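You operate a simulated robot arm through the tools that you are given. There is no shell and no other tool. Be economical: measure what you need, move in short steps, check, and stop when the job is done.

You run a simulated robot arm. Do the job below in one go: nothing can be reset, and whatever is moved stays where it is left.

TASK
Brush the old mortar off the yellow long brick, held in the clamp.
Fine: put brick and brush back; leave the clamp open and the other bricks as they are. Set down upright: scrubbing brush, what you pick out. What is to be rubbed or washed off counts as gone when no trace of it is left.

It is judged by the outcome, as a careful person would: the job done as asked, and still so three seconds after it is handed in. It fails if anything else is knocked over, pushed out of place, dropped, spilled or broken.

THE ROBOT
A 7-joint arm with a three-finger gripper, on a carriage that runs on a rail from [-0.004, -1.982] to [0.001, 0.498] (x, y) and turns from -104 to 228 degrees about z. Base frame: it is fixed where the carriage stands at the start and does not move with it; the origin is on the floor, on the carriage's upright axis, x ahead of it, y to its left, z up; the surface under the hand at the start is at about z = 0.8. Units: m, degrees, N and s.
With the tool pointing down near the work surface it reaches from about 0.2 to 0.72 m from the robot's upright axis, wherever it stands. Its first joint turns from -115.0 to 115.0 degrees. Places, roughly: green clamp lever [0.5, 0.7, 1]; jaws of the brick clamp [0.5, 0.5, 0.8]. Payload 2.69 kg.
The tool frame sits at the grasp point between the pads (the TCP): z along the fingers, y along the line on which they close. The tips reach 0.03 m beyond it. The gripper opens to 0.128 m. The gripper's body begins 0.117 m behind the TCP.
Orientation is that of the tool frame in the base frame, as a unit quaternion [w, x, y, z]. With the fingers straight down and closing along the base's y, the tool's x points along the base's -x, its y along +y and its z along -z.

THE INTERFACE
- The arm moves only by the tool move_arm. Its argument "plan" is a list that holds one entry, the list of rows, each a list of 6 numbers: the shift along the tool's x, y, z in units of 40 mm (1.0 is 40 mm), then the turn, a rotation vector about the tool's x, y, z in units of 4 degrees (1.0 is 4 degrees). In form: [[[dx, dy, dz, rx, ry, rz], ...]]. A call has 1 to 12 rows; each row shifts and turns the commanded pose from where the row before left it, along the tool's axes as they then stand. "hand" is the closure, from 0 (fully open) to 1 (shut), set as the call begins (left out, the last holds). A call with a number of a shift or a turn outside -1 to 1 is refused whole. Rows are played at 5 a second. More than 0.05 m and 8.6 degrees between two rows, or a gripper value outside its range, and nothing of the call is played. A pose out of reach is approached as far as the arm can. The call stops where the force on the tool passes 90 N (or 10 N more than at its start, if that is more) or the arm is blocked; 0.2 s more then pass. Each finger halts on what it meets, pressing with about 31 N; the grip force reading is that of the motor and also rises with nothing between the fingers. The clock runs only during rows and for 0.2 s after the last one: add rows that do not move to give the fingers time. It gives the time, the measured TCP pose, the force on the tool (base axes), the opening and the grip force at its end, in the units of the frame above (readings bear some noise), with the torque about the TCP (base axes, N m) and any sound that the robot's microphone picked up, and new pictures: "show" is both (left out), scene, wrist or none.
- Cameras (640 x 400 px; columns grow to the right, rows downward): "scene" is now at [0.0044, 0.1827, 1.6965]; the picture's right is [0.22, -0.98, 0.00], its down [-0.84, -0.19, -0.50] and it looks along [0.49, 0.11, -0.86] (base axes); focal length 281 px, centre (320, 200). "wrist" rides on the gripper at [0.058, 0.054, -0.131] in the tool frame; the picture's right is [-0.68, 0.74, 0.00], its down [-0.62, -0.57, -0.55] and it looks along [-0.40, -0.37, 0.84] (tool axes); focal length 234 px, centre (320, 200). There is no depth. A picture from a camera that has moved, and an enlarged one, comes with that camera's place and axes in the base frame and with its lens.
- lift_body(by): slides the trunk up (or, below 0, down) by that many m; the arm and the scene camera ride with it, the base frame stays. It gives what a move gives, with no picture.
- base_move(legs): drives the robot by 1 to 6 legs, each [ahead, left, turn to the left] in m, m and degrees, along the robot's own axes; the way and the turn of a leg run together, so that a leg with both is an arc; at most 1.5 m and 180 degrees a leg. The arm and the cameras ride along, it lands a little off, and it stops where it bumps. It keeps to its track: a leg is cut to what the track allows. It gives what a move gives, and a new picture of the scene camera.
- head_to(pan, tilt): turns the head with the scene camera to pan (to the left, within 155 degrees either way) and tilt (down, from -29 to 69), counted from straight ahead of the robot. It gives what a move gives, and a new picture of the scene camera.
- close_up(camera, box): a new picture of the part [left, top, right, bottom] of that camera's present view, enlarged. No time passes.
- hand_in(): hands the job in; it is judged then, once.

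Go step by step. Nothing tells you exact positions but the pictures and the camera data: compare them with the known pose of the tool, close in by small moves and look again before you grip or let go. The budget is 120 turns and 260 pictures, counting those below and the enlarged ones. Unless the task says otherwise, let go and move clear before handing in, and close with one line.

The tools are called after "Request:" as a command line: name --argument value ..., lists and objects as JSON in quotes. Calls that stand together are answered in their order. move_arm: Moves the arm, as the interface text tells. Its arguments: {"type":"object","properties":{"plan":{"type":"array","items":{"type":"array","items":{"type":"array","items":{"type":"number"}}}},"hand":{"type":"number"},"show":{"type":"string","enum":["both","scene","wrist","none"]}},"required":["plan"]} The other tools are called the same way: lift_body (by) slides the trunk up or down; base_move (legs) drives the base; head_to (pan, tilt) turns the head that bears the scene camera; close_up (camera, box) takes an enlarged picture of a part of a camera's view; hand_in () hands the job in.

At the start:

```text
time_s: 0.0
position: [0.4058, 0.2478, 1.1819]
tool_rot: [0.0, -0.001, 1.0, 0.001]
contact_force: [0.0, -0.4, -0.7]
moment: [0.01, -0.02, 0.0]
width: 0.1281
grip_force: 0.0
trunk travel left (down, up): [-0.875, 0.115]
robot x, y, heading: [-0.0046, 0.0002, 0.1]
head pan, tilt: [12.5, 59.8]
```

scene: 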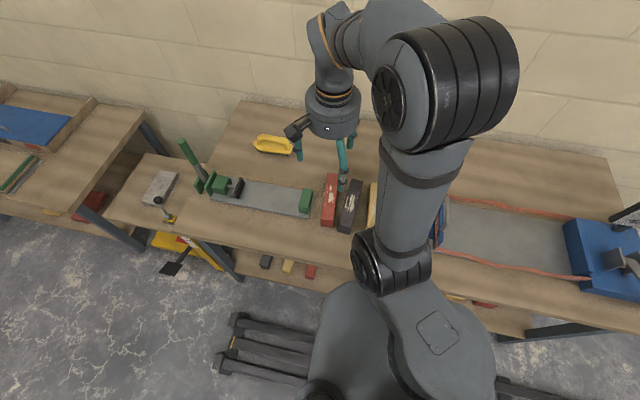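
wrist: 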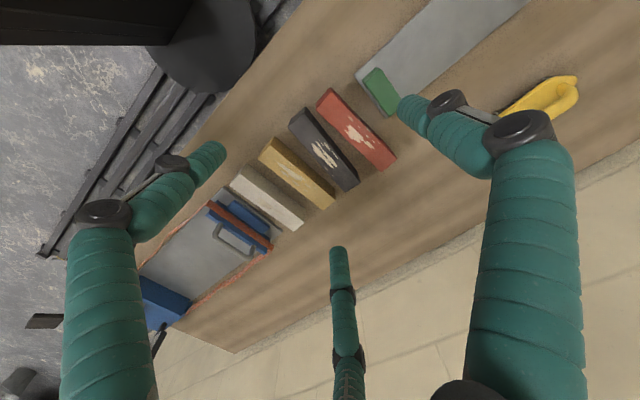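

I see the row of bricks (red, black, yellow, white), a clamp with a green lever to the left and a yellow scrubbing brush behind it. I'll look closer to measure.

Request:
close_up --camera "wrist" --box '[200, 60, 440, 260]'

Request:
close_up --camera "scene" --box '[140, 100, 400, 270]'

```text
2.00 times, centred on (320, 160) of wrist
camera zoom: at [0.3469, 0.3023, 1.3125], right [0.68, 0.74, 0.0], down [0.62, -0.57, 0.55], along [0.4, -0.37, -0.84], focal length 468 px, centre (320, 280)
```

zoom: 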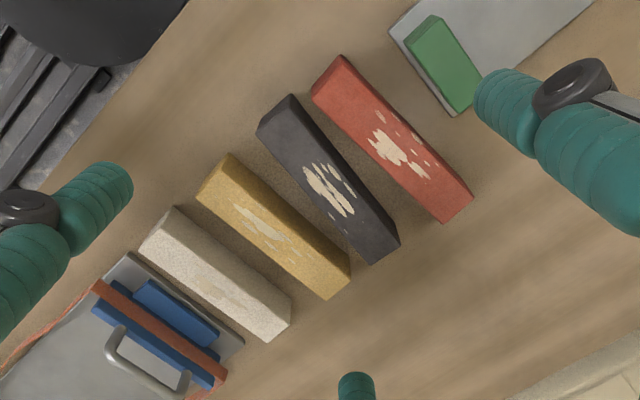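

```text
2.35 times, centred on (270, 185) of scene
camera zoom: at [0.0044, 0.1827, 1.6965], right [0.22, -0.98, 0.0], down [-0.84, -0.19, -0.5], along [0.49, 0.11, -0.86], focal length 661 px, centre (438, 235)
```

zoom: 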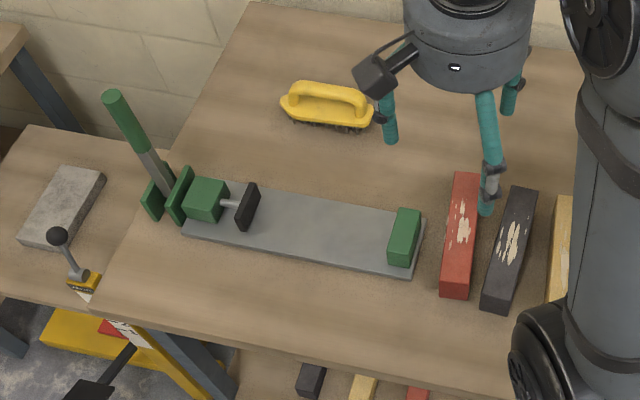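

The yellow brick lies along x near (0.48, 0.11); the clamp gap runs along y from about 0.36 to 0.58. I'll drive left so that everything is within reach, and look again.

Request:
base_move --legs '[[0, 0.35, 0]]'

Request:
head_to --pan -10 --tilt 55

```text
time_s: 2.3
position: [0.4076, 0.5986, 1.1808]
tool_rot: [0.0, 0.001, 1.0, 0.0]
contact_force: [-1.4, -0.1, -0.4]
moment: [-0.04, -0.02, -0.02]
width: 0.1281
grip_force: 0.1
trunk travel left (down, up): [-0.875, 0.115]
robot x, y, heading: [0.0006, 0.3499, -0.2]
head pan, tilt: [12.5, 59.8]
camera scene: at [0.0058, 0.5343, 1.6965], right [0.21, -0.98, 0.0], down [-0.84, -0.18, -0.5], along [0.49, 0.11, -0.86], focal length 281 px, centre (320, 200)
```

scene: 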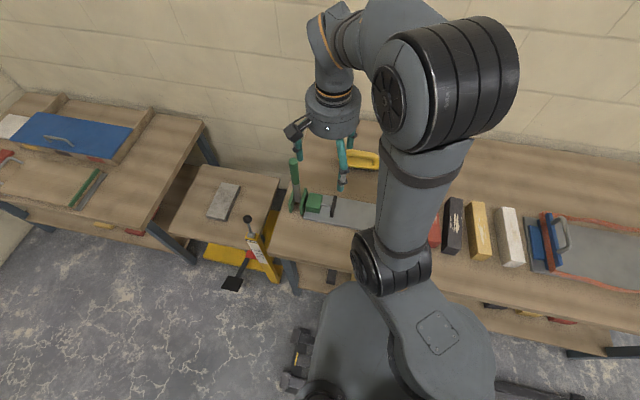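

```text
time_s: 3.1
position: [0.4079, 0.5966, 1.1819]
tool_rot: [0.0, 0.001, 1.0, 0.0]
contact_force: [0.5, 0.5, 0.2]
moment: [-0.05, 0.02, 0.02]
width: 0.1281
grip_force: 0.0
trunk travel left (down, up): [-0.875, 0.115]
robot x, y, heading: [0.0054, 0.3512, -0.2]
head pan, tilt: [-10.0, 55.0]
camera scene: at [0.0114, 0.5068, 1.7024], right [-0.18, -0.98, 0.0], down [-0.81, 0.14, -0.57], along [0.56, -0.1, -0.82], focal length 281 px, centre (320, 200)
```

scene: 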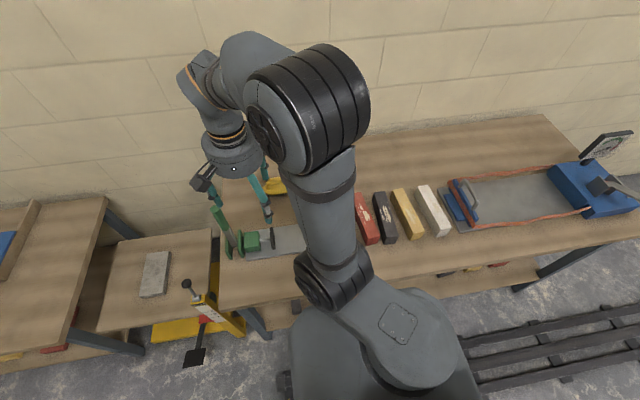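

Request:
close_up --camera "scene" --box '[340, 160, 500, 260]'

Request:
close_up --camera "wrist" --box '[0, 0, 640, 400]'

```text
4.00 times, centred on (420, 210) of scene
camera zoom: at [0.0114, 0.5068, 1.7024], right [-0.18, -0.98, 0.0], down [-0.81, 0.14, -0.57], along [0.56, -0.1, -0.82], focal length 1124 px, centre (-80, 160)
```

zoom: 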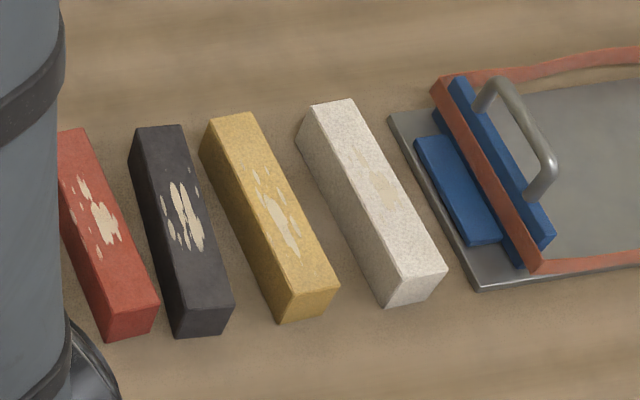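

```text
1.00 times, centred on (320, 200) of wrist (not enlarged: the box is as wide or as high as the picture)
camera zoom: at [0.3488, 0.652, 1.3126], right [0.68, 0.73, 0.0], down [0.61, -0.57, 0.55], along [0.4, -0.37, -0.84], focal length 234 px, centre (320, 200)
```

zoom: 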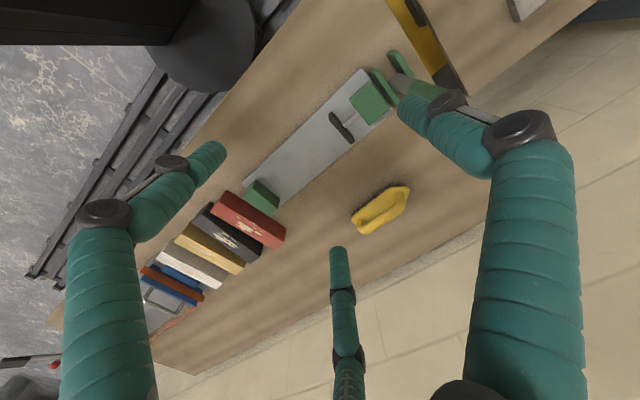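

The hand shows three fingers in the picture, unlike the description. I'll close it in free air and watch how they move.

Request:
move_arm --plan '[[[0, 0, 0, 0, 0, 0], [0, 0, 0, 0, 0, 0], [0, 0, 0, 0, 0, 0], [0, 0, 0, 0, 0, 0], [0, 0, 0, 0, 0, 0]]]' --hand 0.6

Request:
close_up --camera "scene" --box '[180, 100, 340, 200]'

```text
time_s: 4.3
position: [0.4076, 0.5976, 1.1814]
tool_rot: [0.0, 0.002, 1.0, 0.0]
contact_force: [0.0, -1.0, 0.0]
moment: [0.02, -0.01, 0.0]
width: 0.0512
grip_force: 0.0
trunk travel left (down, up): [-0.875, 0.115]
robot x, y, heading: [-0.0044, 0.3504, -0.5]
head pan, tilt: [-10.0, 55.0]
camera scene: at [0.0114, 0.507, 1.7023], right [-0.18, -0.98, 0.0], down [-0.81, 0.15, -0.57], along [0.56, -0.1, -0.82], focal length 281 px, centre (320, 200)
camera wrist: at [0.3488, 0.6522, 1.3126], right [0.68, 0.73, 0.0], down [0.61, -0.57, 0.55], along [0.4, -0.37, -0.84], focal length 234 px, centre (320, 200)
```

scene: 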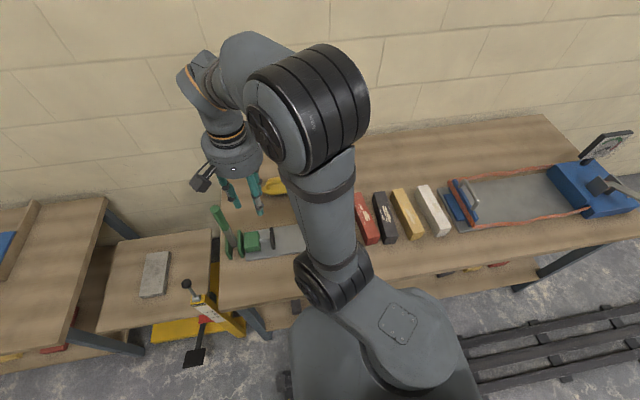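
wrist: 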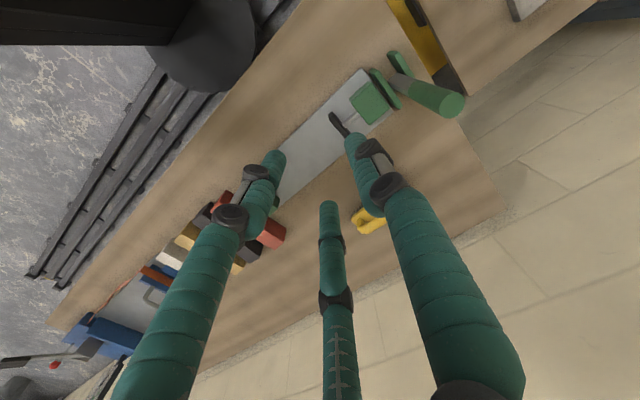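

```text
4.00 times, centred on (260, 150) of scene
camera zoom: at [0.0114, 0.507, 1.7023], right [-0.18, -0.98, 0.0], down [-0.81, 0.15, -0.57], along [0.56, -0.1, -0.82], focal length 1124 px, centre (560, 400)
```

zoom: 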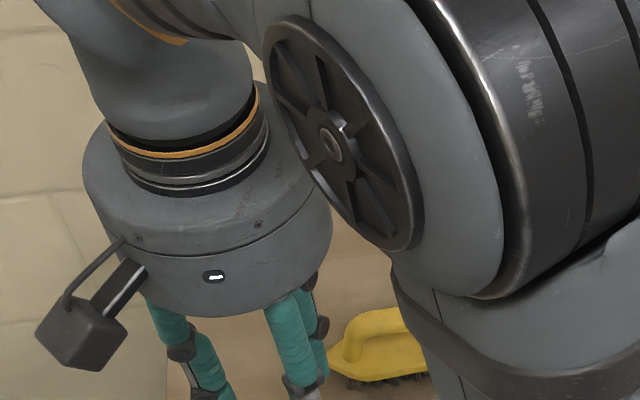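

It is a three-fingered, radially closing hand (thumb on tool +y). I'll open it again and go over the yellow brick to measure brick and gaps.

Request:
move_arm --plan '[[[0, -1, 0, 0, 0, 0], [0, -1, 0, 0, 0, 0], [0, -1, 0, 0, 0, 0], [0, -1, 0, 0, 0, 0], [0, -1, 0, 0, 0, 0], [0, -1, 0, 0, 0, 0], [0, -1, 0, 0, 0, 0], [0, -1, 0, 0, 0, 0], [0, -1, 1, 0, 0, 0], [0, -1, 1, 0, 0, 0], [0, 0, 1, 0, 0, 0], [0, 0, 1, 0, 0, 0]]]' --hand 0 --show "both"

Request:
close_up --camera "wrist" --box '[160, 60, 480, 260]'

```text
refused: row 9 steps farther than a row can; nothing moved
```

```text
2.00 times, centred on (320, 160) of wrist
camera zoom: at [0.3488, 0.6522, 1.3126], right [0.68, 0.73, 0.0], down [0.61, -0.57, 0.55], along [0.4, -0.37, -0.84], focal length 468 px, centre (320, 280)
```

zoom: 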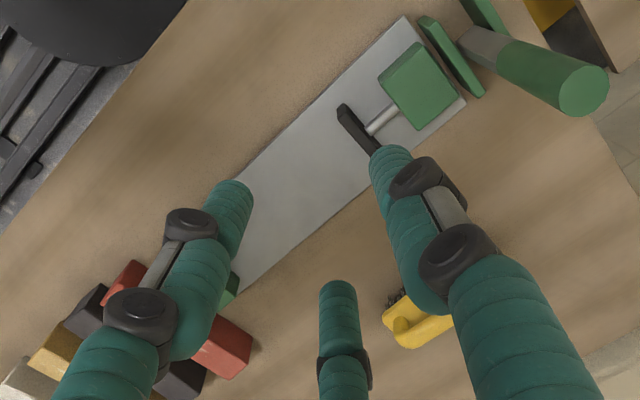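

Request:
move_arm --plan '[[[0, -1, 0, 0, 0, 0], [0, -1, 0, 0, 0, 0], [0, -1, 0, 0, 0, 0], [0, -1, 0, 0, 0, 0], [0, -1, 0, 0, 0, 0], [0, -1, 0, 0, 0, 0], [0, -1, 0, 0, 0, 0], [0, -1, 0, 0, 0, 0], [0, -0.7, 0.7, 0, 0, 0], [0, -0.7, 0.7, 0, 0, 0], [0, -0.7, 0.7, 0, 0, 0], [0, 0, 1, 0, 0, 0]]]' --hand 0 --show "both"

Request:
close_up --camera "wrist" --box '[160, 60, 480, 260]'

```text
time_s: 6.9
position: [0.409, 0.1939, 1.0571]
tool_rot: [-0.001, 0.001, 1.0, 0.0]
contact_force: [0.3, -0.4, -0.1]
moment: [0.01, 0.07, 0.0]
width: 0.1278
grip_force: 0.0
trunk travel left (down, up): [-0.875, 0.115]
robot x, y, heading: [0.006, 0.3543, -0.1]
head pan, tilt: [-10.0, 55.0]
camera scene: at [0.0134, 0.5075, 1.7023], right [-0.18, -0.98, 0.0], down [-0.81, 0.14, -0.57], along [0.56, -0.1, -0.82], focal length 281 px, centre (320, 200)
camera wrist: at [0.3496, 0.2487, 1.1878], right [0.68, 0.73, 0.0], down [0.61, -0.57, 0.55], along [0.4, -0.37, -0.84], focal length 234 px, centre (320, 200)
```

scene: 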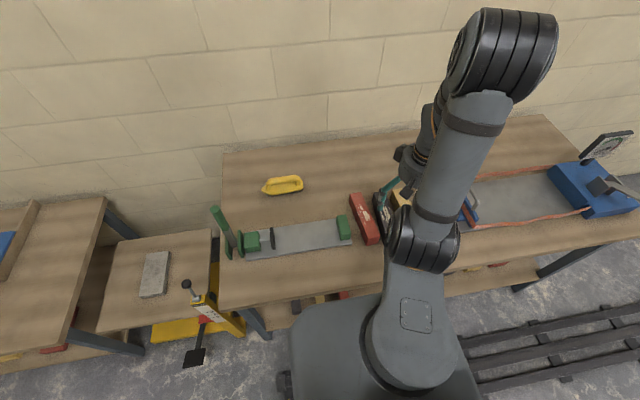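
wrist: 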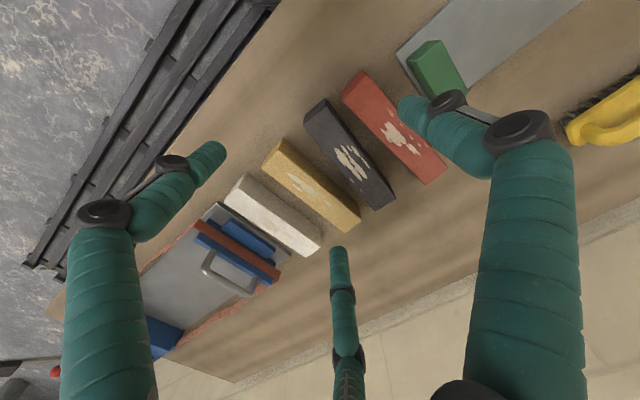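

```text
2.00 times, centred on (320, 160) of wrist
camera zoom: at [0.3496, 0.2487, 1.1878], right [0.68, 0.73, 0.0], down [0.61, -0.57, 0.55], along [0.4, -0.37, -0.84], focal length 468 px, centre (320, 280)
```

zoom: 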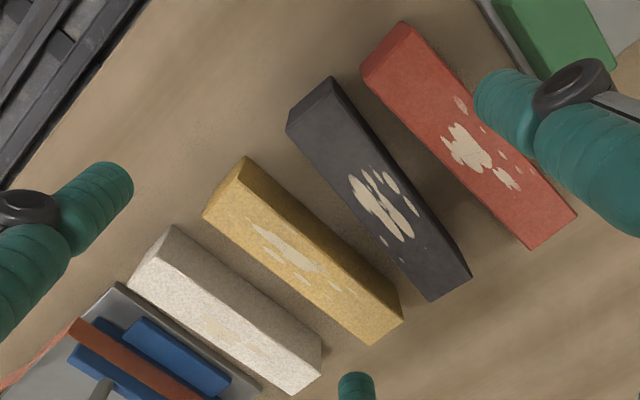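

Request:
close_up --camera "wrist" --box '[250, 125, 378, 240]'

Request:
close_up --camera "scene" --box '[215, 165, 375, 265]'

```text
3.48 times, centred on (314, 182) of wrist
camera zoom: at [0.3496, 0.2487, 1.1878], right [0.68, 0.73, 0.0], down [0.61, -0.57, 0.55], along [0.4, -0.37, -0.84], focal length 814 px, centre (341, 261)
```

zoom: 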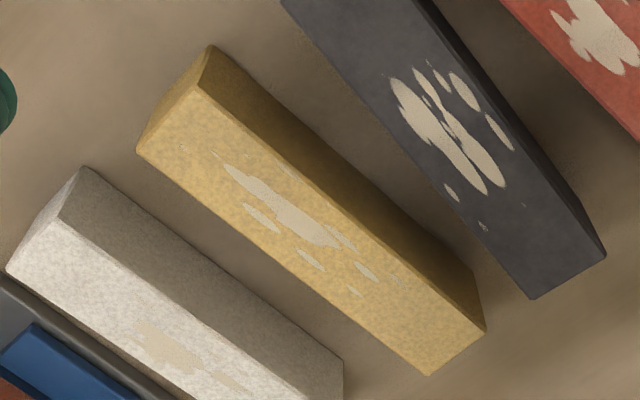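

```text
4.00 times, centred on (295, 215) of scene
camera zoom: at [0.0134, 0.5075, 1.7023], right [-0.18, -0.98, 0.0], down [-0.81, 0.14, -0.57], along [0.56, -0.1, -0.82], focal length 1124 px, centre (420, 140)
```

zoom: 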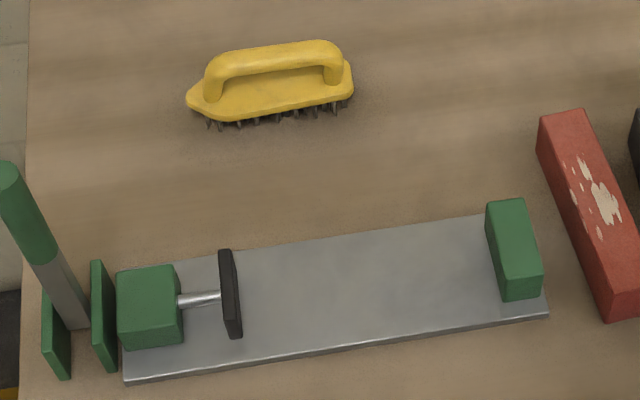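

Yellow brick: centre about (0.499, 0.10), 0.19 × 0.045 × 0.05, turned ~2.5°, with gaps of about 4 cm to both neighbours. I'll pre-close the hand, move above it and check clearance.

Request:
move_arm --plan '[[[-0.75, -0.65, 0, 0, 0, 0], [-0.75, -0.65, 0, 0, 0, 0], [-0.75, -0.65, 0, 0, 0, 0], [0, -0.65, 0.5, 0, 0, -0.6], [0, 0, 1, 0, 0, 0], [0, 0, 1, 0, 0, 0], [0, 0, 1, 0, 0, 0], [0, 0, 0.3, 0, 0, 0], [0, 0, 0, 0, 0, 0]]]' --hand 0.3

Request:
close_up --camera "wrist" --box '[190, 60, 446, 220]'

Request:
close_up --camera "scene" --box '[340, 150, 500, 250]'

```text
time_s: 8.9
position: [0.4967, 0.0894, 0.9038]
tool_rot: [0.0, -0.018, 1.0, 0.0]
contact_force: [-0.2, 0.4, -0.1]
moment: [-0.02, 0.01, 0.04]
width: 0.0895
grip_force: 0.1
trunk travel left (down, up): [-0.875, 0.115]
robot x, y, heading: [-0.0002, 0.3484, -0.2]
head pan, tilt: [-10.0, 55.0]
camera scene: at [0.0115, 0.5069, 1.7023], right [-0.18, -0.98, 0.0], down [-0.81, 0.15, -0.57], along [0.56, -0.1, -0.82], focal length 281 px, centre (320, 200)
camera wrist: at [0.4349, 0.1411, 1.0349], right [0.65, 0.76, 0.0], down [0.64, -0.54, 0.55], along [0.42, -0.36, -0.84], focal length 234 px, centre (320, 200)
```

scene: 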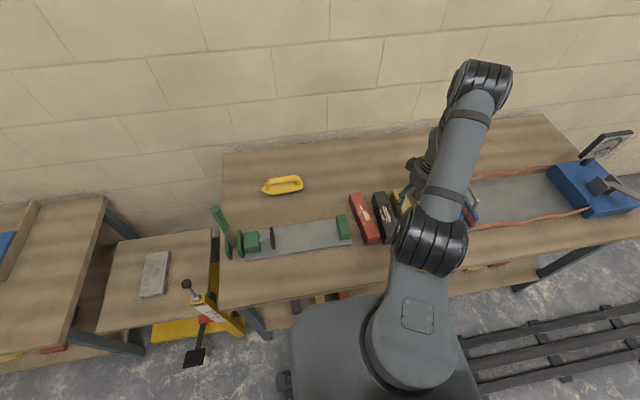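
wrist: 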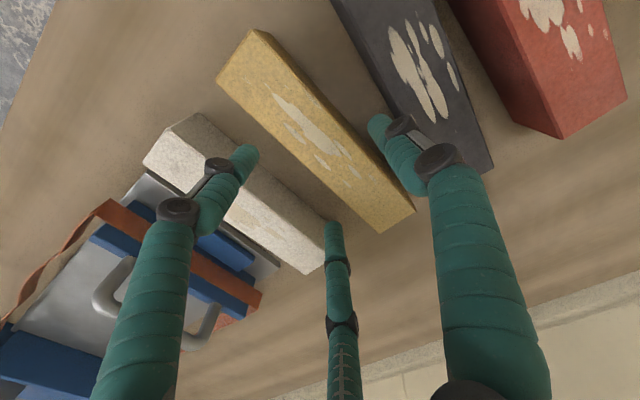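

```text
2.50 times, centred on (318, 140) of wrist
camera zoom: at [0.4349, 0.1411, 1.0349], right [0.65, 0.76, 0.0], down [0.64, -0.54, 0.55], along [0.42, -0.36, -0.84], focal length 585 px, centre (325, 350)
```

zoom: 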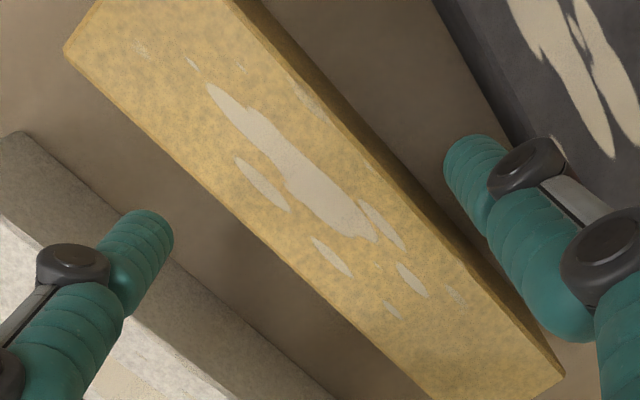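

```text
4.00 times, centred on (420, 200) of scene
camera zoom: at [0.0115, 0.5069, 1.7023], right [-0.18, -0.98, 0.0], down [-0.81, 0.15, -0.57], along [0.56, -0.1, -0.82], focal length 1124 px, centre (-80, 200)
```

zoom: 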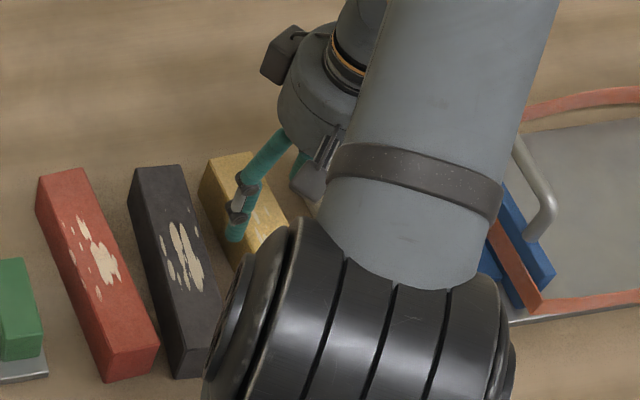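

Fingers clear both gaps with about 1 cm each side. I'll shift 2 mm to −y and go down around the brick.

Request:
move_arm --plan '[[[0, -0.05, 0, 0, 0, 0], [0, 0, 0.4, 0, 0, 0], [0, 0, 0.4, 0, 0, 0], [0, 0, 0.4, 0, 0, 0], [0, 0, 0.4, 0, 0, 0], [0, 0, 0, 0, 0, 0]]]'

Request:
close_up --camera "wrist" --box '[190, 60, 446, 220]'

```text
time_s: 10.3
position: [0.4951, 0.088, 0.8425]
tool_rot: [0.0, -0.019, 1.0, -0.001]
contact_force: [0.3, 0.0, -0.1]
moment: [-0.05, -0.01, 0.02]
width: 0.0896
grip_force: 0.1
trunk travel left (down, up): [-0.875, 0.115]
robot x, y, heading: [-0.0, 0.353, -0.3]
head pan, tilt: [-10.0, 55.0]
camera scene: at [0.011, 0.5071, 1.7023], right [-0.18, -0.98, 0.0], down [-0.81, 0.15, -0.57], along [0.56, -0.1, -0.82], focal length 281 px, centre (320, 200)
camera wrist: at [0.4346, 0.1397, 0.9722], right [0.65, 0.76, 0.0], down [0.64, -0.54, 0.55], along [0.42, -0.36, -0.84], focal length 234 px, centre (320, 200)
```

scene: 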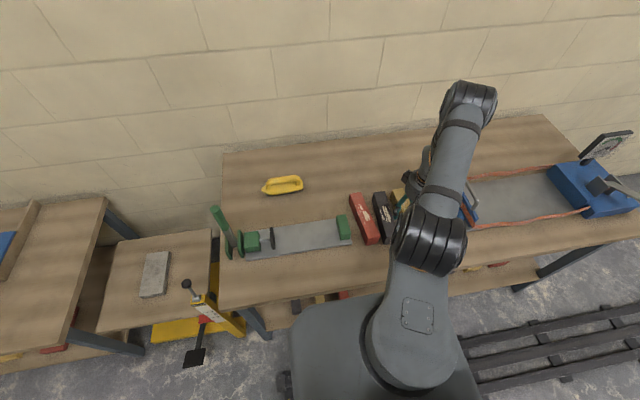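
wrist: 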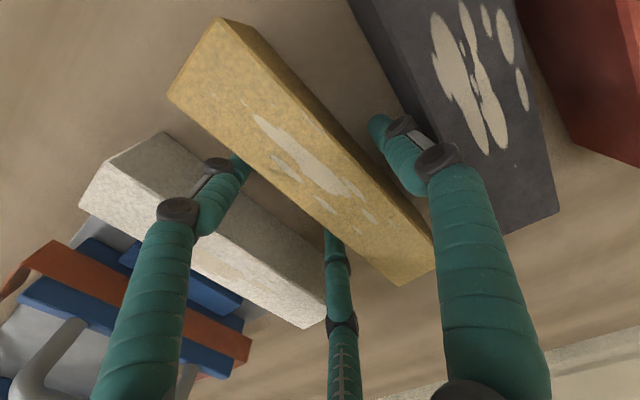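

```text
2.50 times, centred on (318, 140) of wrist
camera zoom: at [0.4346, 0.1397, 0.9722], right [0.65, 0.76, 0.0], down [0.64, -0.54, 0.55], along [0.42, -0.36, -0.84], focal length 585 px, centre (325, 350)
```

zoom: 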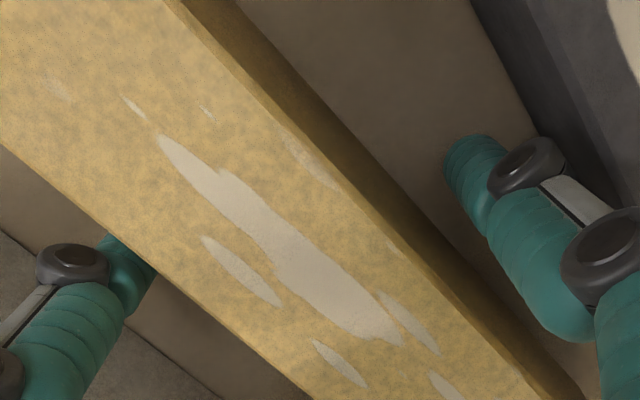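

No contact; fingers straddle the brick. Closing.

Request:
move_arm --plan '[[[0, 0, 0, 0, 0, 0], [0, 0, 0, 0, 0, 0], [0, 0, 0, 0, 0, 0], [0, 0, 0, 0, 0, 0], [0, 0, 0, 0, 0, 0], [0, 0, 0, 0, 0, 0]]]' --hand 1 --show "wrist"

```text
time_s: 11.7
position: [0.4956, 0.0882, 0.8423]
tool_rot: [-0.001, -0.019, 1.0, 0.0]
contact_force: [0.2, 2.1, 3.0]
moment: [0.08, 0.07, 0.26]
width: 0.063
grip_force: 30.8
trunk travel left (down, up): [-0.875, 0.115]
robot x, y, heading: [-0.0006, 0.3524, -0.1]
head pan, tilt: [-10.0, 55.0]
camera wrist: at [0.4346, 0.14, 0.9725], right [0.65, 0.76, 0.0], down [0.64, -0.54, 0.55], along [0.42, -0.36, -0.84], focal length 234 px, centre (320, 200)
```

wrist: 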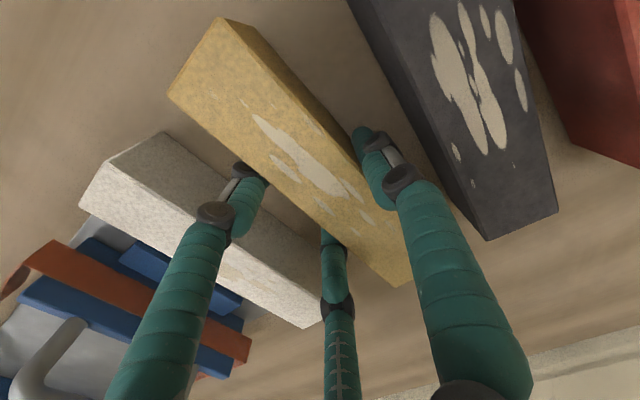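

The hand grips the brick (three radial fingers, brick centre about 8 mm toward the thumb). Lifting and moving to the clamp.

Request:
move_arm --plan '[[[0, 0, -0.9, 0, 0, 0], [0, 0, -0.9, 0, 0, 0], [0, 0, -0.9, 0, 0, 0], [0, 0, -0.9, 0, 0, 0], [0, 0, -0.9, 0, 0, 0], [0, 1, 0, 0, 0, 0], [0, 1, 0, 0, 0, 0], [0, 1, 0, 0, 0, 0], [0, 1, 0, 0, 0, 0], [0, 1, 0, 0, 0, 0], [0, 1, 0, 0, 0, 0], [0, 1, 0, 0, 0, 0]]]' --show "wrist"

Request:
move_arm --plan '[[[0, 0.8, 0, 0, 0, 0], [0, 0.8, 0, 0, 0, 0], [0, 0.64, 0, 0, 0, 0], [0, 0, 0, 0, 0, -1], [0, 0, 0, 0, 0, -1], [0, 0, 0, 0, 0, -1], [0, 0, 0, 0, 0, -1], [0, 0, 0, 0, 0, -1], [0, 0, 0, 0, 0, -1], [0, 0, 0, 0, 0, -1], [0, 0, 0, 0, 0, -1], [0, 0, 0, 0, 0, -1]]]' --show "scene"

Request:
move_arm --plan '[[[0, 0, 0, 0, 0, -1], [0, 0, 0, 0, 0, -1], [0, 0, 0, 0, 0, -1], [0, 0, 0, 0, 0, -1], [0, 0, 0, 0, 0, -1], [0, 0, 0, 0, 0, -1], [0, 0, 0, 0, 0, -1], [0, 0, 0, 0, 0, -1], [0, 0, 0, 0, 0, -1], [0, 0, 0, 0, 0, -1], [0, 0, 0, 0, 0, -1], [0, 0, 0, 0, 0, -1]]]'

```text
time_s: 14.3
position: [0.4839, 0.3683, 1.0212]
tool_rot: [0.0, -0.019, 1.0, -0.001]
contact_force: [0.4, 0.2, -8.1]
moment: [-0.11, 0.05, 0.0]
width: 0.0626
grip_force: 30.8
trunk travel left (down, up): [-0.875, 0.115]
robot x, y, heading: [0.0007, 0.3524, -0.2]
head pan, tilt: [-10.0, 55.0]
camera wrist: at [0.4223, 0.4217, 1.1518], right [0.65, 0.76, 0.0], down [0.64, -0.54, 0.55], along [0.42, -0.36, -0.84], focal length 234 px, centre (320, 200)
```

wrist: 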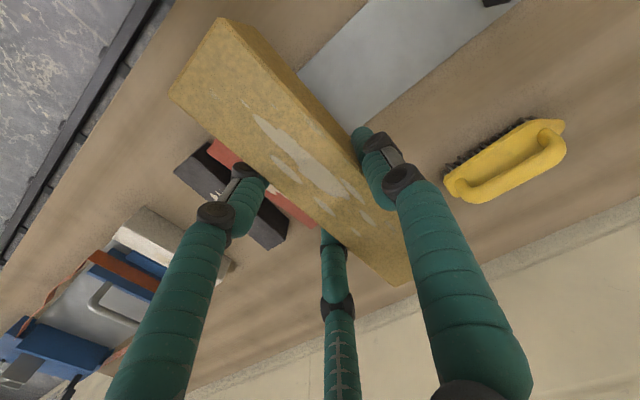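

```text
time_s: 16.9
position: [0.482, 0.4558, 1.0216]
tool_rot: [0.0, -0.328, 0.945, -0.001]
contact_force: [0.4, -0.1, -8.1]
moment: [-0.11, -0.02, -0.01]
width: 0.0626
grip_force: 31.2
trunk travel left (down, up): [-0.875, 0.115]
robot x, y, heading: [0.0001, 0.3522, -0.2]
head pan, tilt: [-10.0, 55.0]
camera scene: at [0.0124, 0.5071, 1.7023], right [-0.18, -0.98, 0.0], down [-0.81, 0.15, -0.57], along [0.56, -0.1, -0.82], focal length 281 px, centre (320, 200)
```

scene: 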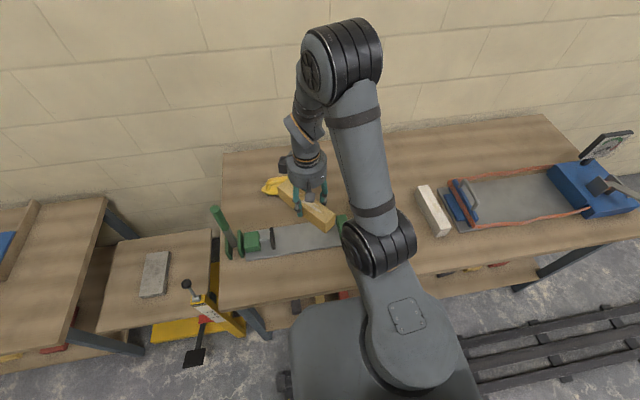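

```text
time_s: 19.5
position: [0.4819, 0.4583, 1.0212]
tool_rot: [0.0, -0.683, 0.73, 0.0]
contact_force: [-0.9, 0.3, -8.3]
moment: [-0.05, -0.09, -0.01]
width: 0.0626
grip_force: 31.3
trunk travel left (down, up): [-0.875, 0.115]
robot x, y, heading: [0.0003, 0.3449, -0.2]
head pan, tilt: [-10.0, 55.0]
camera scene: at [0.0123, 0.5071, 1.7023], right [-0.18, -0.98, 0.0], down [-0.81, 0.15, -0.57], along [0.56, -0.1, -0.82], focal length 281 px, centre (320, 200)
camera wrist: at [0.4235, 0.4026, 1.1519], right [-0.69, 0.72, 0.0], down [0.61, 0.58, 0.55], along [0.4, 0.38, -0.84], focal length 234 px, centre (320, 200)
```

scene: 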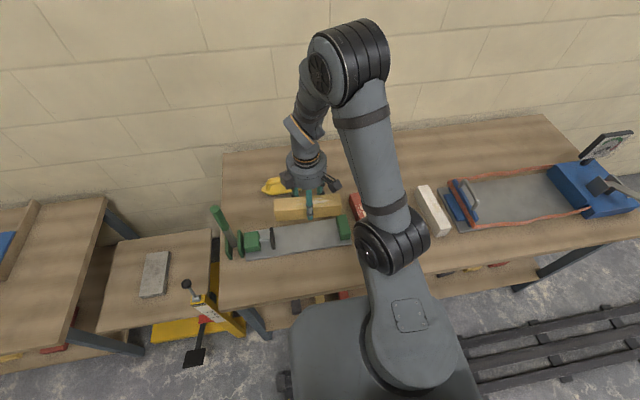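
wrist: 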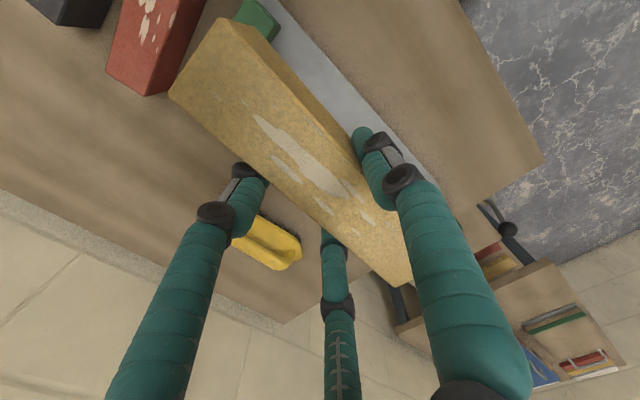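

Brick turned nearly parallel to the clamp. Finishing the turn and lowering to just above the plate to check.

Request:
move_arm --plan '[[[0, 0, 0, 0, 0, -0.95], [0, 0, 1, 0, 0, 0], [0, 0, 1, 0, 0, 0], [0, 0, 0.8, 0, 0, 0], [0, 0, 0, 0, 0, 0]]]'

Request:
close_up --camera "scene" --box '[215, 165, 375, 265]'

Request:
close_up --camera "wrist" --box '[120, 0, 440, 200]'

```text
time_s: 20.7
position: [0.4827, 0.4606, 0.9108]
tool_rot: [-0.001, -0.706, 0.708, 0.0]
contact_force: [-0.7, -0.7, -8.4]
moment: [-0.04, -0.11, 0.02]
width: 0.0626
grip_force: 31.2
trunk travel left (down, up): [-0.875, 0.115]
robot x, y, heading: [0.0012, 0.3526, -0.4]
head pan, tilt: [-10.0, 55.0]
camera scene: at [0.0116, 0.507, 1.7023], right [-0.18, -0.98, 0.0], down [-0.81, 0.15, -0.57], along [0.56, -0.1, -0.82], focal length 281 px, centre (320, 200)
camera wrist: at [0.4271, 0.402, 1.041], right [-0.74, 0.68, 0.0], down [0.57, 0.61, 0.55], along [0.37, 0.4, -0.84], focal length 234 px, centre (320, 200)
```

scene: 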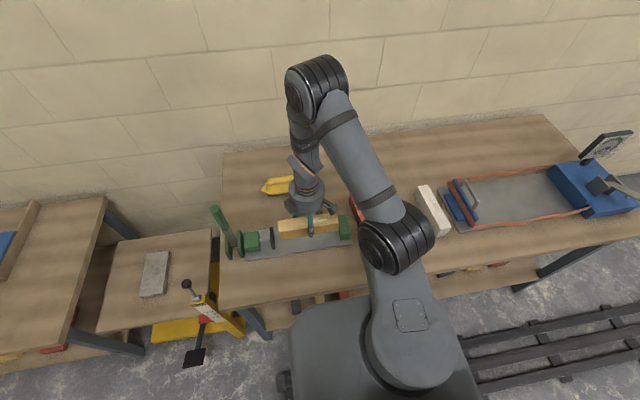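
wrist: 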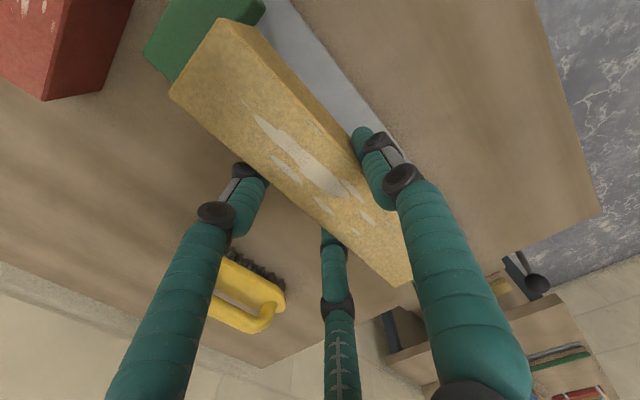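

```text
4.00 times, centred on (295, 215) of scene
camera zoom: at [0.0116, 0.507, 1.7023], right [-0.18, -0.98, 0.0], down [-0.81, 0.15, -0.57], along [0.56, -0.1, -0.82], focal length 1124 px, centre (420, 140)
```

zoom: 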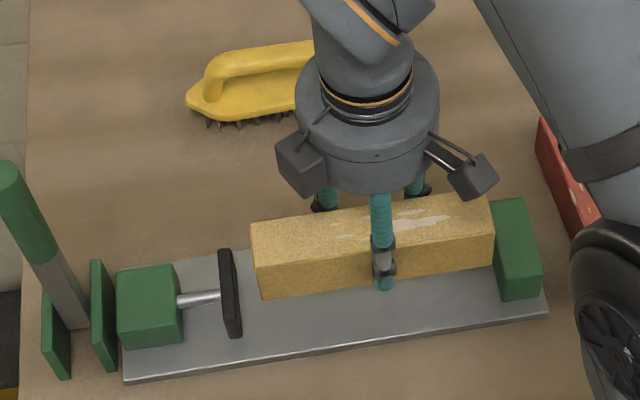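

```text
2.00 times, centred on (280, 100) of wrist
camera zoom: at [0.4271, 0.402, 1.041], right [-0.74, 0.68, 0.0], down [0.57, 0.61, 0.55], along [0.37, 0.4, -0.84], focal length 468 px, centre (400, 400)
```

zoom: 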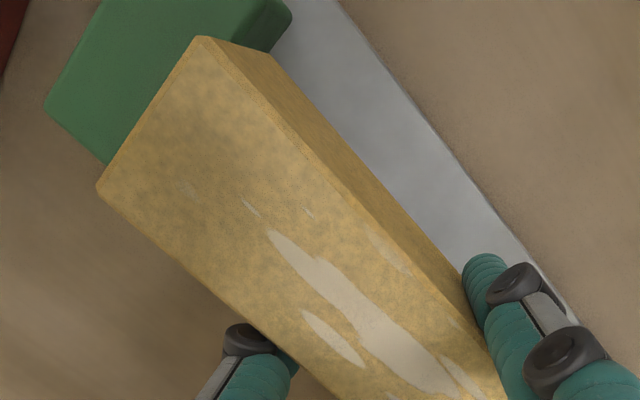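

The brick end is close to the fixed jaw; I'll shift 7 mm toward the pad, then lower onto the plate in small steps.

Request:
move_arm --plan '[[[-0.175, -0.05, 0, 0, 0, 0], [0, 0, 0.4, 0, 0, 0], [0, 0, 0.4, 0, 0, 0], [0, 0, 0.2, 0, 0, 0], [0, 0, 0.1, 0, 0, 0], [0, 0, 0, 0, 0, 0]]]' --show "none"

Request:
close_up --camera "scene" --box '[215, 165, 375, 265]'

Request:
close_up --camera "wrist" --box '[120, 0, 440, 200]'

```text
time_s: 22.1
position: [0.4851, 0.4636, 0.8656]
tool_rot: [-0.001, -0.706, 0.708, 0.0]
contact_force: [0.4, 0.2, -8.5]
moment: [-0.01, -0.07, 0.0]
width: 0.0624
grip_force: 31.0
trunk travel left (down, up): [-0.875, 0.115]
robot x, y, heading: [0.0003, 0.3474, -0.3]
head pan, tilt: [-10.0, 55.0]
```

```text
4.00 times, centred on (295, 215) of scene
camera zoom: at [0.0122, 0.5072, 1.7023], right [-0.18, -0.98, 0.0], down [-0.81, 0.15, -0.57], along [0.56, -0.1, -0.82], focal length 1124 px, centre (420, 140)
```

zoom: 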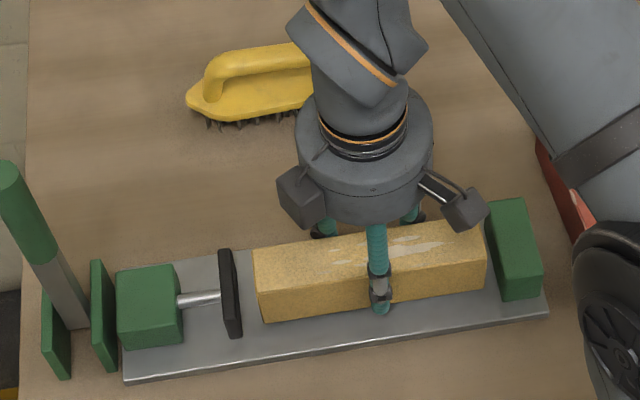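

```text
2.00 times, centred on (280, 100) of wrist
camera zoom: at [0.4297, 0.4059, 0.9957], right [-0.74, 0.68, 0.0], down [0.57, 0.62, 0.55], along [0.37, 0.4, -0.84], focal length 468 px, centre (400, 400)
```

zoom: 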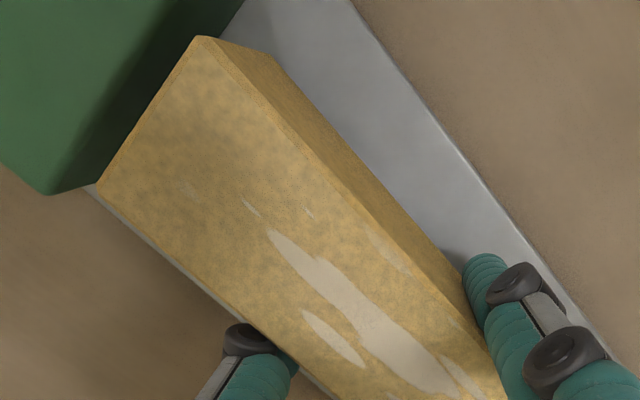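

Clear of both jaws. Lowering gently until contact.

Request:
move_arm --plan '[[[0, 0, 0.08, 0, 0, 0], [0, 0, 0.08, 0, 0, 0], [0, 0, 0, 0, 0, 0]]]' --show "none"

Request:
move_arm --plan '[[[0, 0, 0.05, 0, 0, 0], [0, 0, 0.05, 0, 0, 0], [0, 0, 0, 0, 0, 0]]]' --show "scene"

```text
time_s: 22.9
position: [0.4849, 0.4632, 0.8587]
tool_rot: [0.001, -0.707, 0.707, 0.0]
contact_force: [0.0, -0.7, -8.5]
moment: [-0.04, -0.1, -0.02]
width: 0.0624
grip_force: 30.9
trunk travel left (down, up): [-0.875, 0.115]
robot x, y, heading: [0.0025, 0.3485, -0.3]
head pan, tilt: [-10.0, 55.0]
```

```text
time_s: 23.7
position: [0.4851, 0.4634, 0.8552]
tool_rot: [0.0, -0.706, 0.708, 0.0]
contact_force: [-0.3, -1.0, -7.8]
moment: [-0.03, -0.1, 0.01]
width: 0.0628
grip_force: 30.4
trunk travel left (down, up): [-0.875, 0.115]
robot x, y, heading: [0.0042, 0.3547, -0.2]
head pan, tilt: [-10.0, 55.0]
camera scene: at [0.0123, 0.5072, 1.7023], right [-0.18, -0.98, 0.0], down [-0.81, 0.15, -0.57], along [0.56, -0.1, -0.82], focal length 281 px, centre (320, 200)
```

scene: 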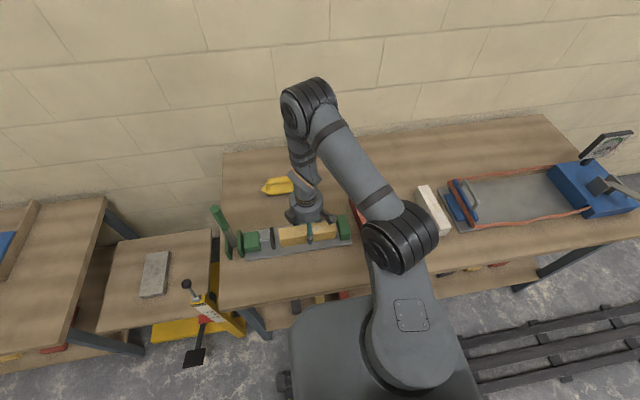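

Request:
move_arm --plan '[[[0, 0, 0.05, 0, 0, 0], [0, 0, 0.05, 0, 0, 0], [0, 0, 0, 0, 0, 0]]]' --show "none"

Request:
close_up --camera "scene" --box '[215, 165, 375, 265]'

```text
time_s: 24.5
position: [0.4837, 0.4638, 0.8539]
tool_rot: [0.003, -0.706, 0.708, -0.001]
contact_force: [6.1, -4.0, 36.6]
moment: [-0.21, 0.57, 0.29]
width: 0.0628
grip_force: 31.1
trunk travel left (down, up): [-0.875, 0.115]
robot x, y, heading: [-0.0011, 0.3517, -0.1]
head pan, tilt: [-10.0, 55.0]
```

```text
4.00 times, centred on (295, 215) of scene
camera zoom: at [0.0081, 0.5052, 1.7031], right [-0.18, -0.98, 0.0], down [-0.81, 0.15, -0.58], along [0.57, -0.1, -0.82], focal length 1124 px, centre (420, 140)
```

zoom: 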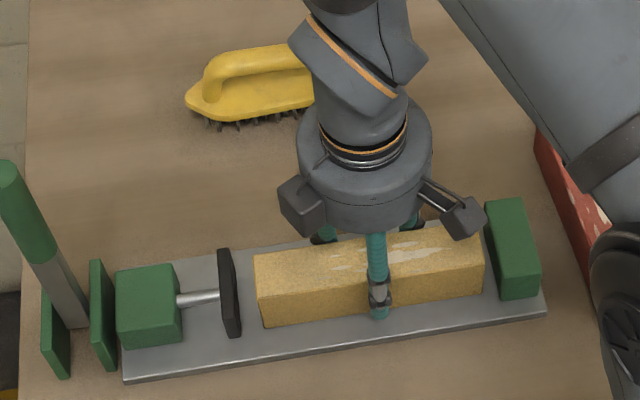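

The brick rests on the plate (force rose). Easing off and releasing.

Request:
move_arm --plan '[[[0, 0, -0.06, 0, 0, 0], [0, 0, 0, 0, 0, 0]]]' --show "none"

Request:
move_arm --plan '[[[0, 0, 0, 0, 0, 0], [0, 0, 0, 0, 0, 0], [0, 0, 0, 0, 0, 0], [0, 0, 0, 0, 0, 0]]]' --hand 0.25 --show "wrist"

```text
time_s: 25.1
position: [0.4847, 0.4634, 0.8527]
tool_rot: [0.002, -0.707, 0.707, 0.0]
contact_force: [6.5, -0.2, 8.9]
moment: [0.59, -0.4, -0.15]
width: 0.0627
grip_force: 31.2
trunk travel left (down, up): [-0.875, 0.115]
robot x, y, heading: [0.0026, 0.3498, -0.4]
head pan, tilt: [-10.0, 55.0]
```

```text
time_s: 26.1
position: [0.4837, 0.4636, 0.8527]
tool_rot: [0.0, 0.707, -0.707, 0.0]
contact_force: [0.8, 0.7, -0.1]
moment: [-0.04, -0.01, -0.01]
width: 0.096
grip_force: 0.0
trunk travel left (down, up): [-0.875, 0.115]
robot x, y, heading: [-0.0004, 0.3508, -0.0]
head pan, tilt: [-10.0, 55.0]
camera wrist: at [0.4291, 0.4057, 0.9846], right [-0.74, 0.68, 0.0], down [0.57, 0.62, 0.55], along [0.37, 0.4, -0.84], focal length 234 px, centre (320, 200)
```

wrist: 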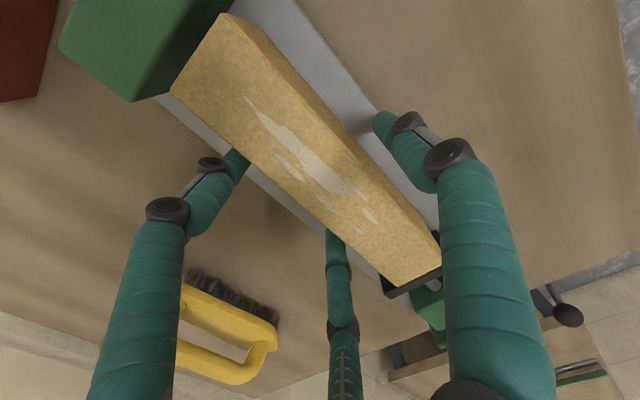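

Released. Lifting clear to inspect the lever mechanism.

Request:
move_arm --plan '[[[0, 0, -1, 0, 0, 0], [0, 0, -1, 0, 0, 0], [0, 0, -1, 0, 0, 0], [0, 0, -1, 0, 0, 0], [0, 0, -1, 0, 0, 0], [0, 0, -0.8, 0, 0, 0], [0, 0, 0, 0, 0, 0]]]' --hand 0

Request:
close_up --camera "scene" --box '[200, 190, 312, 260]'

Request:
close_up --camera "wrist" --box '[300, 200, 620, 400]'

```text
time_s: 27.7
position: [0.484, 0.4644, 1.0865]
tool_rot: [0.0, -0.706, 0.708, -0.002]
contact_force: [0.5, -0.6, -0.3]
moment: [0.04, 0.04, 0.02]
width: 0.1279
grip_force: 0.1
trunk travel left (down, up): [-0.875, 0.115]
robot x, y, heading: [0.0012, 0.3516, -0.3]
head pan, tilt: [-10.0, 55.0]
camera scene: at [0.0119, 0.5071, 1.7023], right [-0.18, -0.98, 0.0], down [-0.81, 0.15, -0.57], along [0.56, -0.1, -0.82], focal length 281 px, centre (320, 200)
camera wrist: at [0.4295, 0.4053, 1.2177], right [-0.74, 0.68, 0.0], down [0.57, 0.62, 0.55], along [0.37, 0.4, -0.84], focal length 234 px, centre (320, 200)
```

scene: 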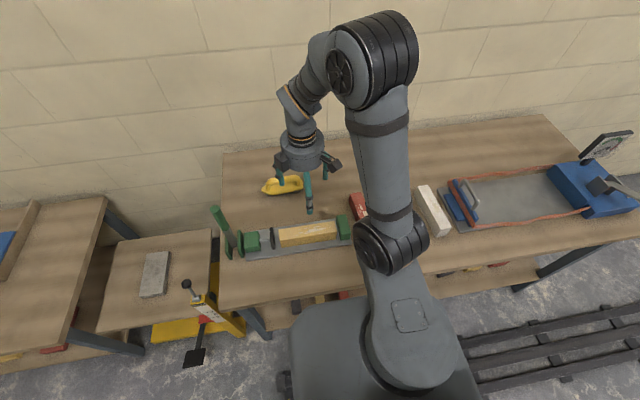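
wrist: 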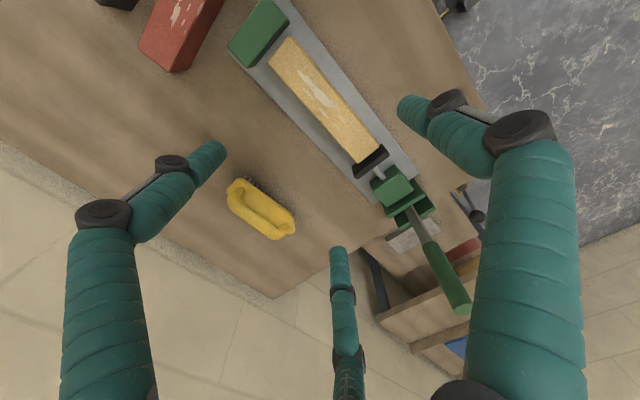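

```text
5.71 times, centred on (256, 225) of scene
camera zoom: at [0.0119, 0.5071, 1.7023], right [-0.18, -0.98, 0.0], down [-0.81, 0.15, -0.57], along [0.56, -0.1, -0.82], focal length 1606 px, centre (686, 57)
```

zoom: 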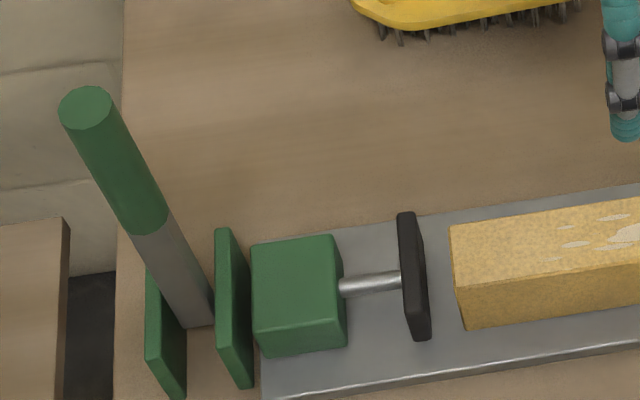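

```text
2.00 times, centred on (460, 300) of wrist
camera zoom: at [0.4295, 0.4053, 1.2177], right [-0.74, 0.68, 0.0], down [0.57, 0.62, 0.55], along [0.37, 0.4, -0.84], focal length 468 px, centre (40, 0)
```

zoom: 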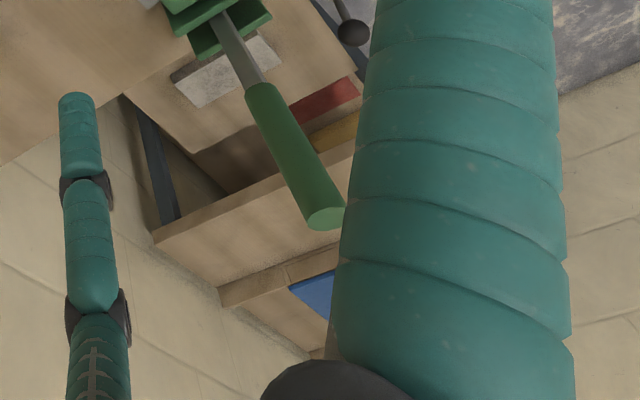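

Request:
close_up --camera "scene" --box '[216, 220, 264, 262]'

Request:
close_up --camera "wrist" --box '[350, 140, 446, 240]'

```text
9.52 times, centred on (240, 241) of scene
camera zoom: at [0.0119, 0.5071, 1.7023], right [-0.18, -0.98, 0.0], down [-0.81, 0.15, -0.57], along [0.56, -0.1, -0.82], focal length 2677 px, centre (1082, -190)
```

zoom: 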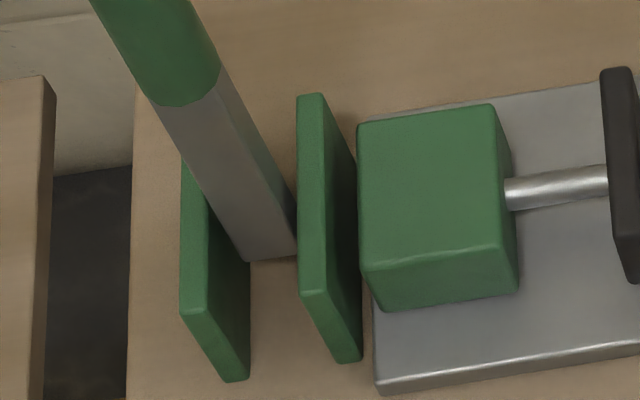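

```text
4.00 times, centred on (398, 190) of wrist
camera zoom: at [0.4295, 0.4053, 1.2177], right [-0.74, 0.68, 0.0], down [0.57, 0.62, 0.55], along [0.37, 0.4, -0.84], focal length 937 px, centre (8, 240)
```

zoom: 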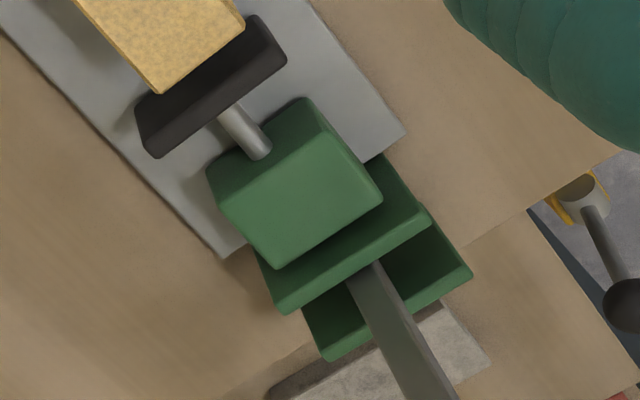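

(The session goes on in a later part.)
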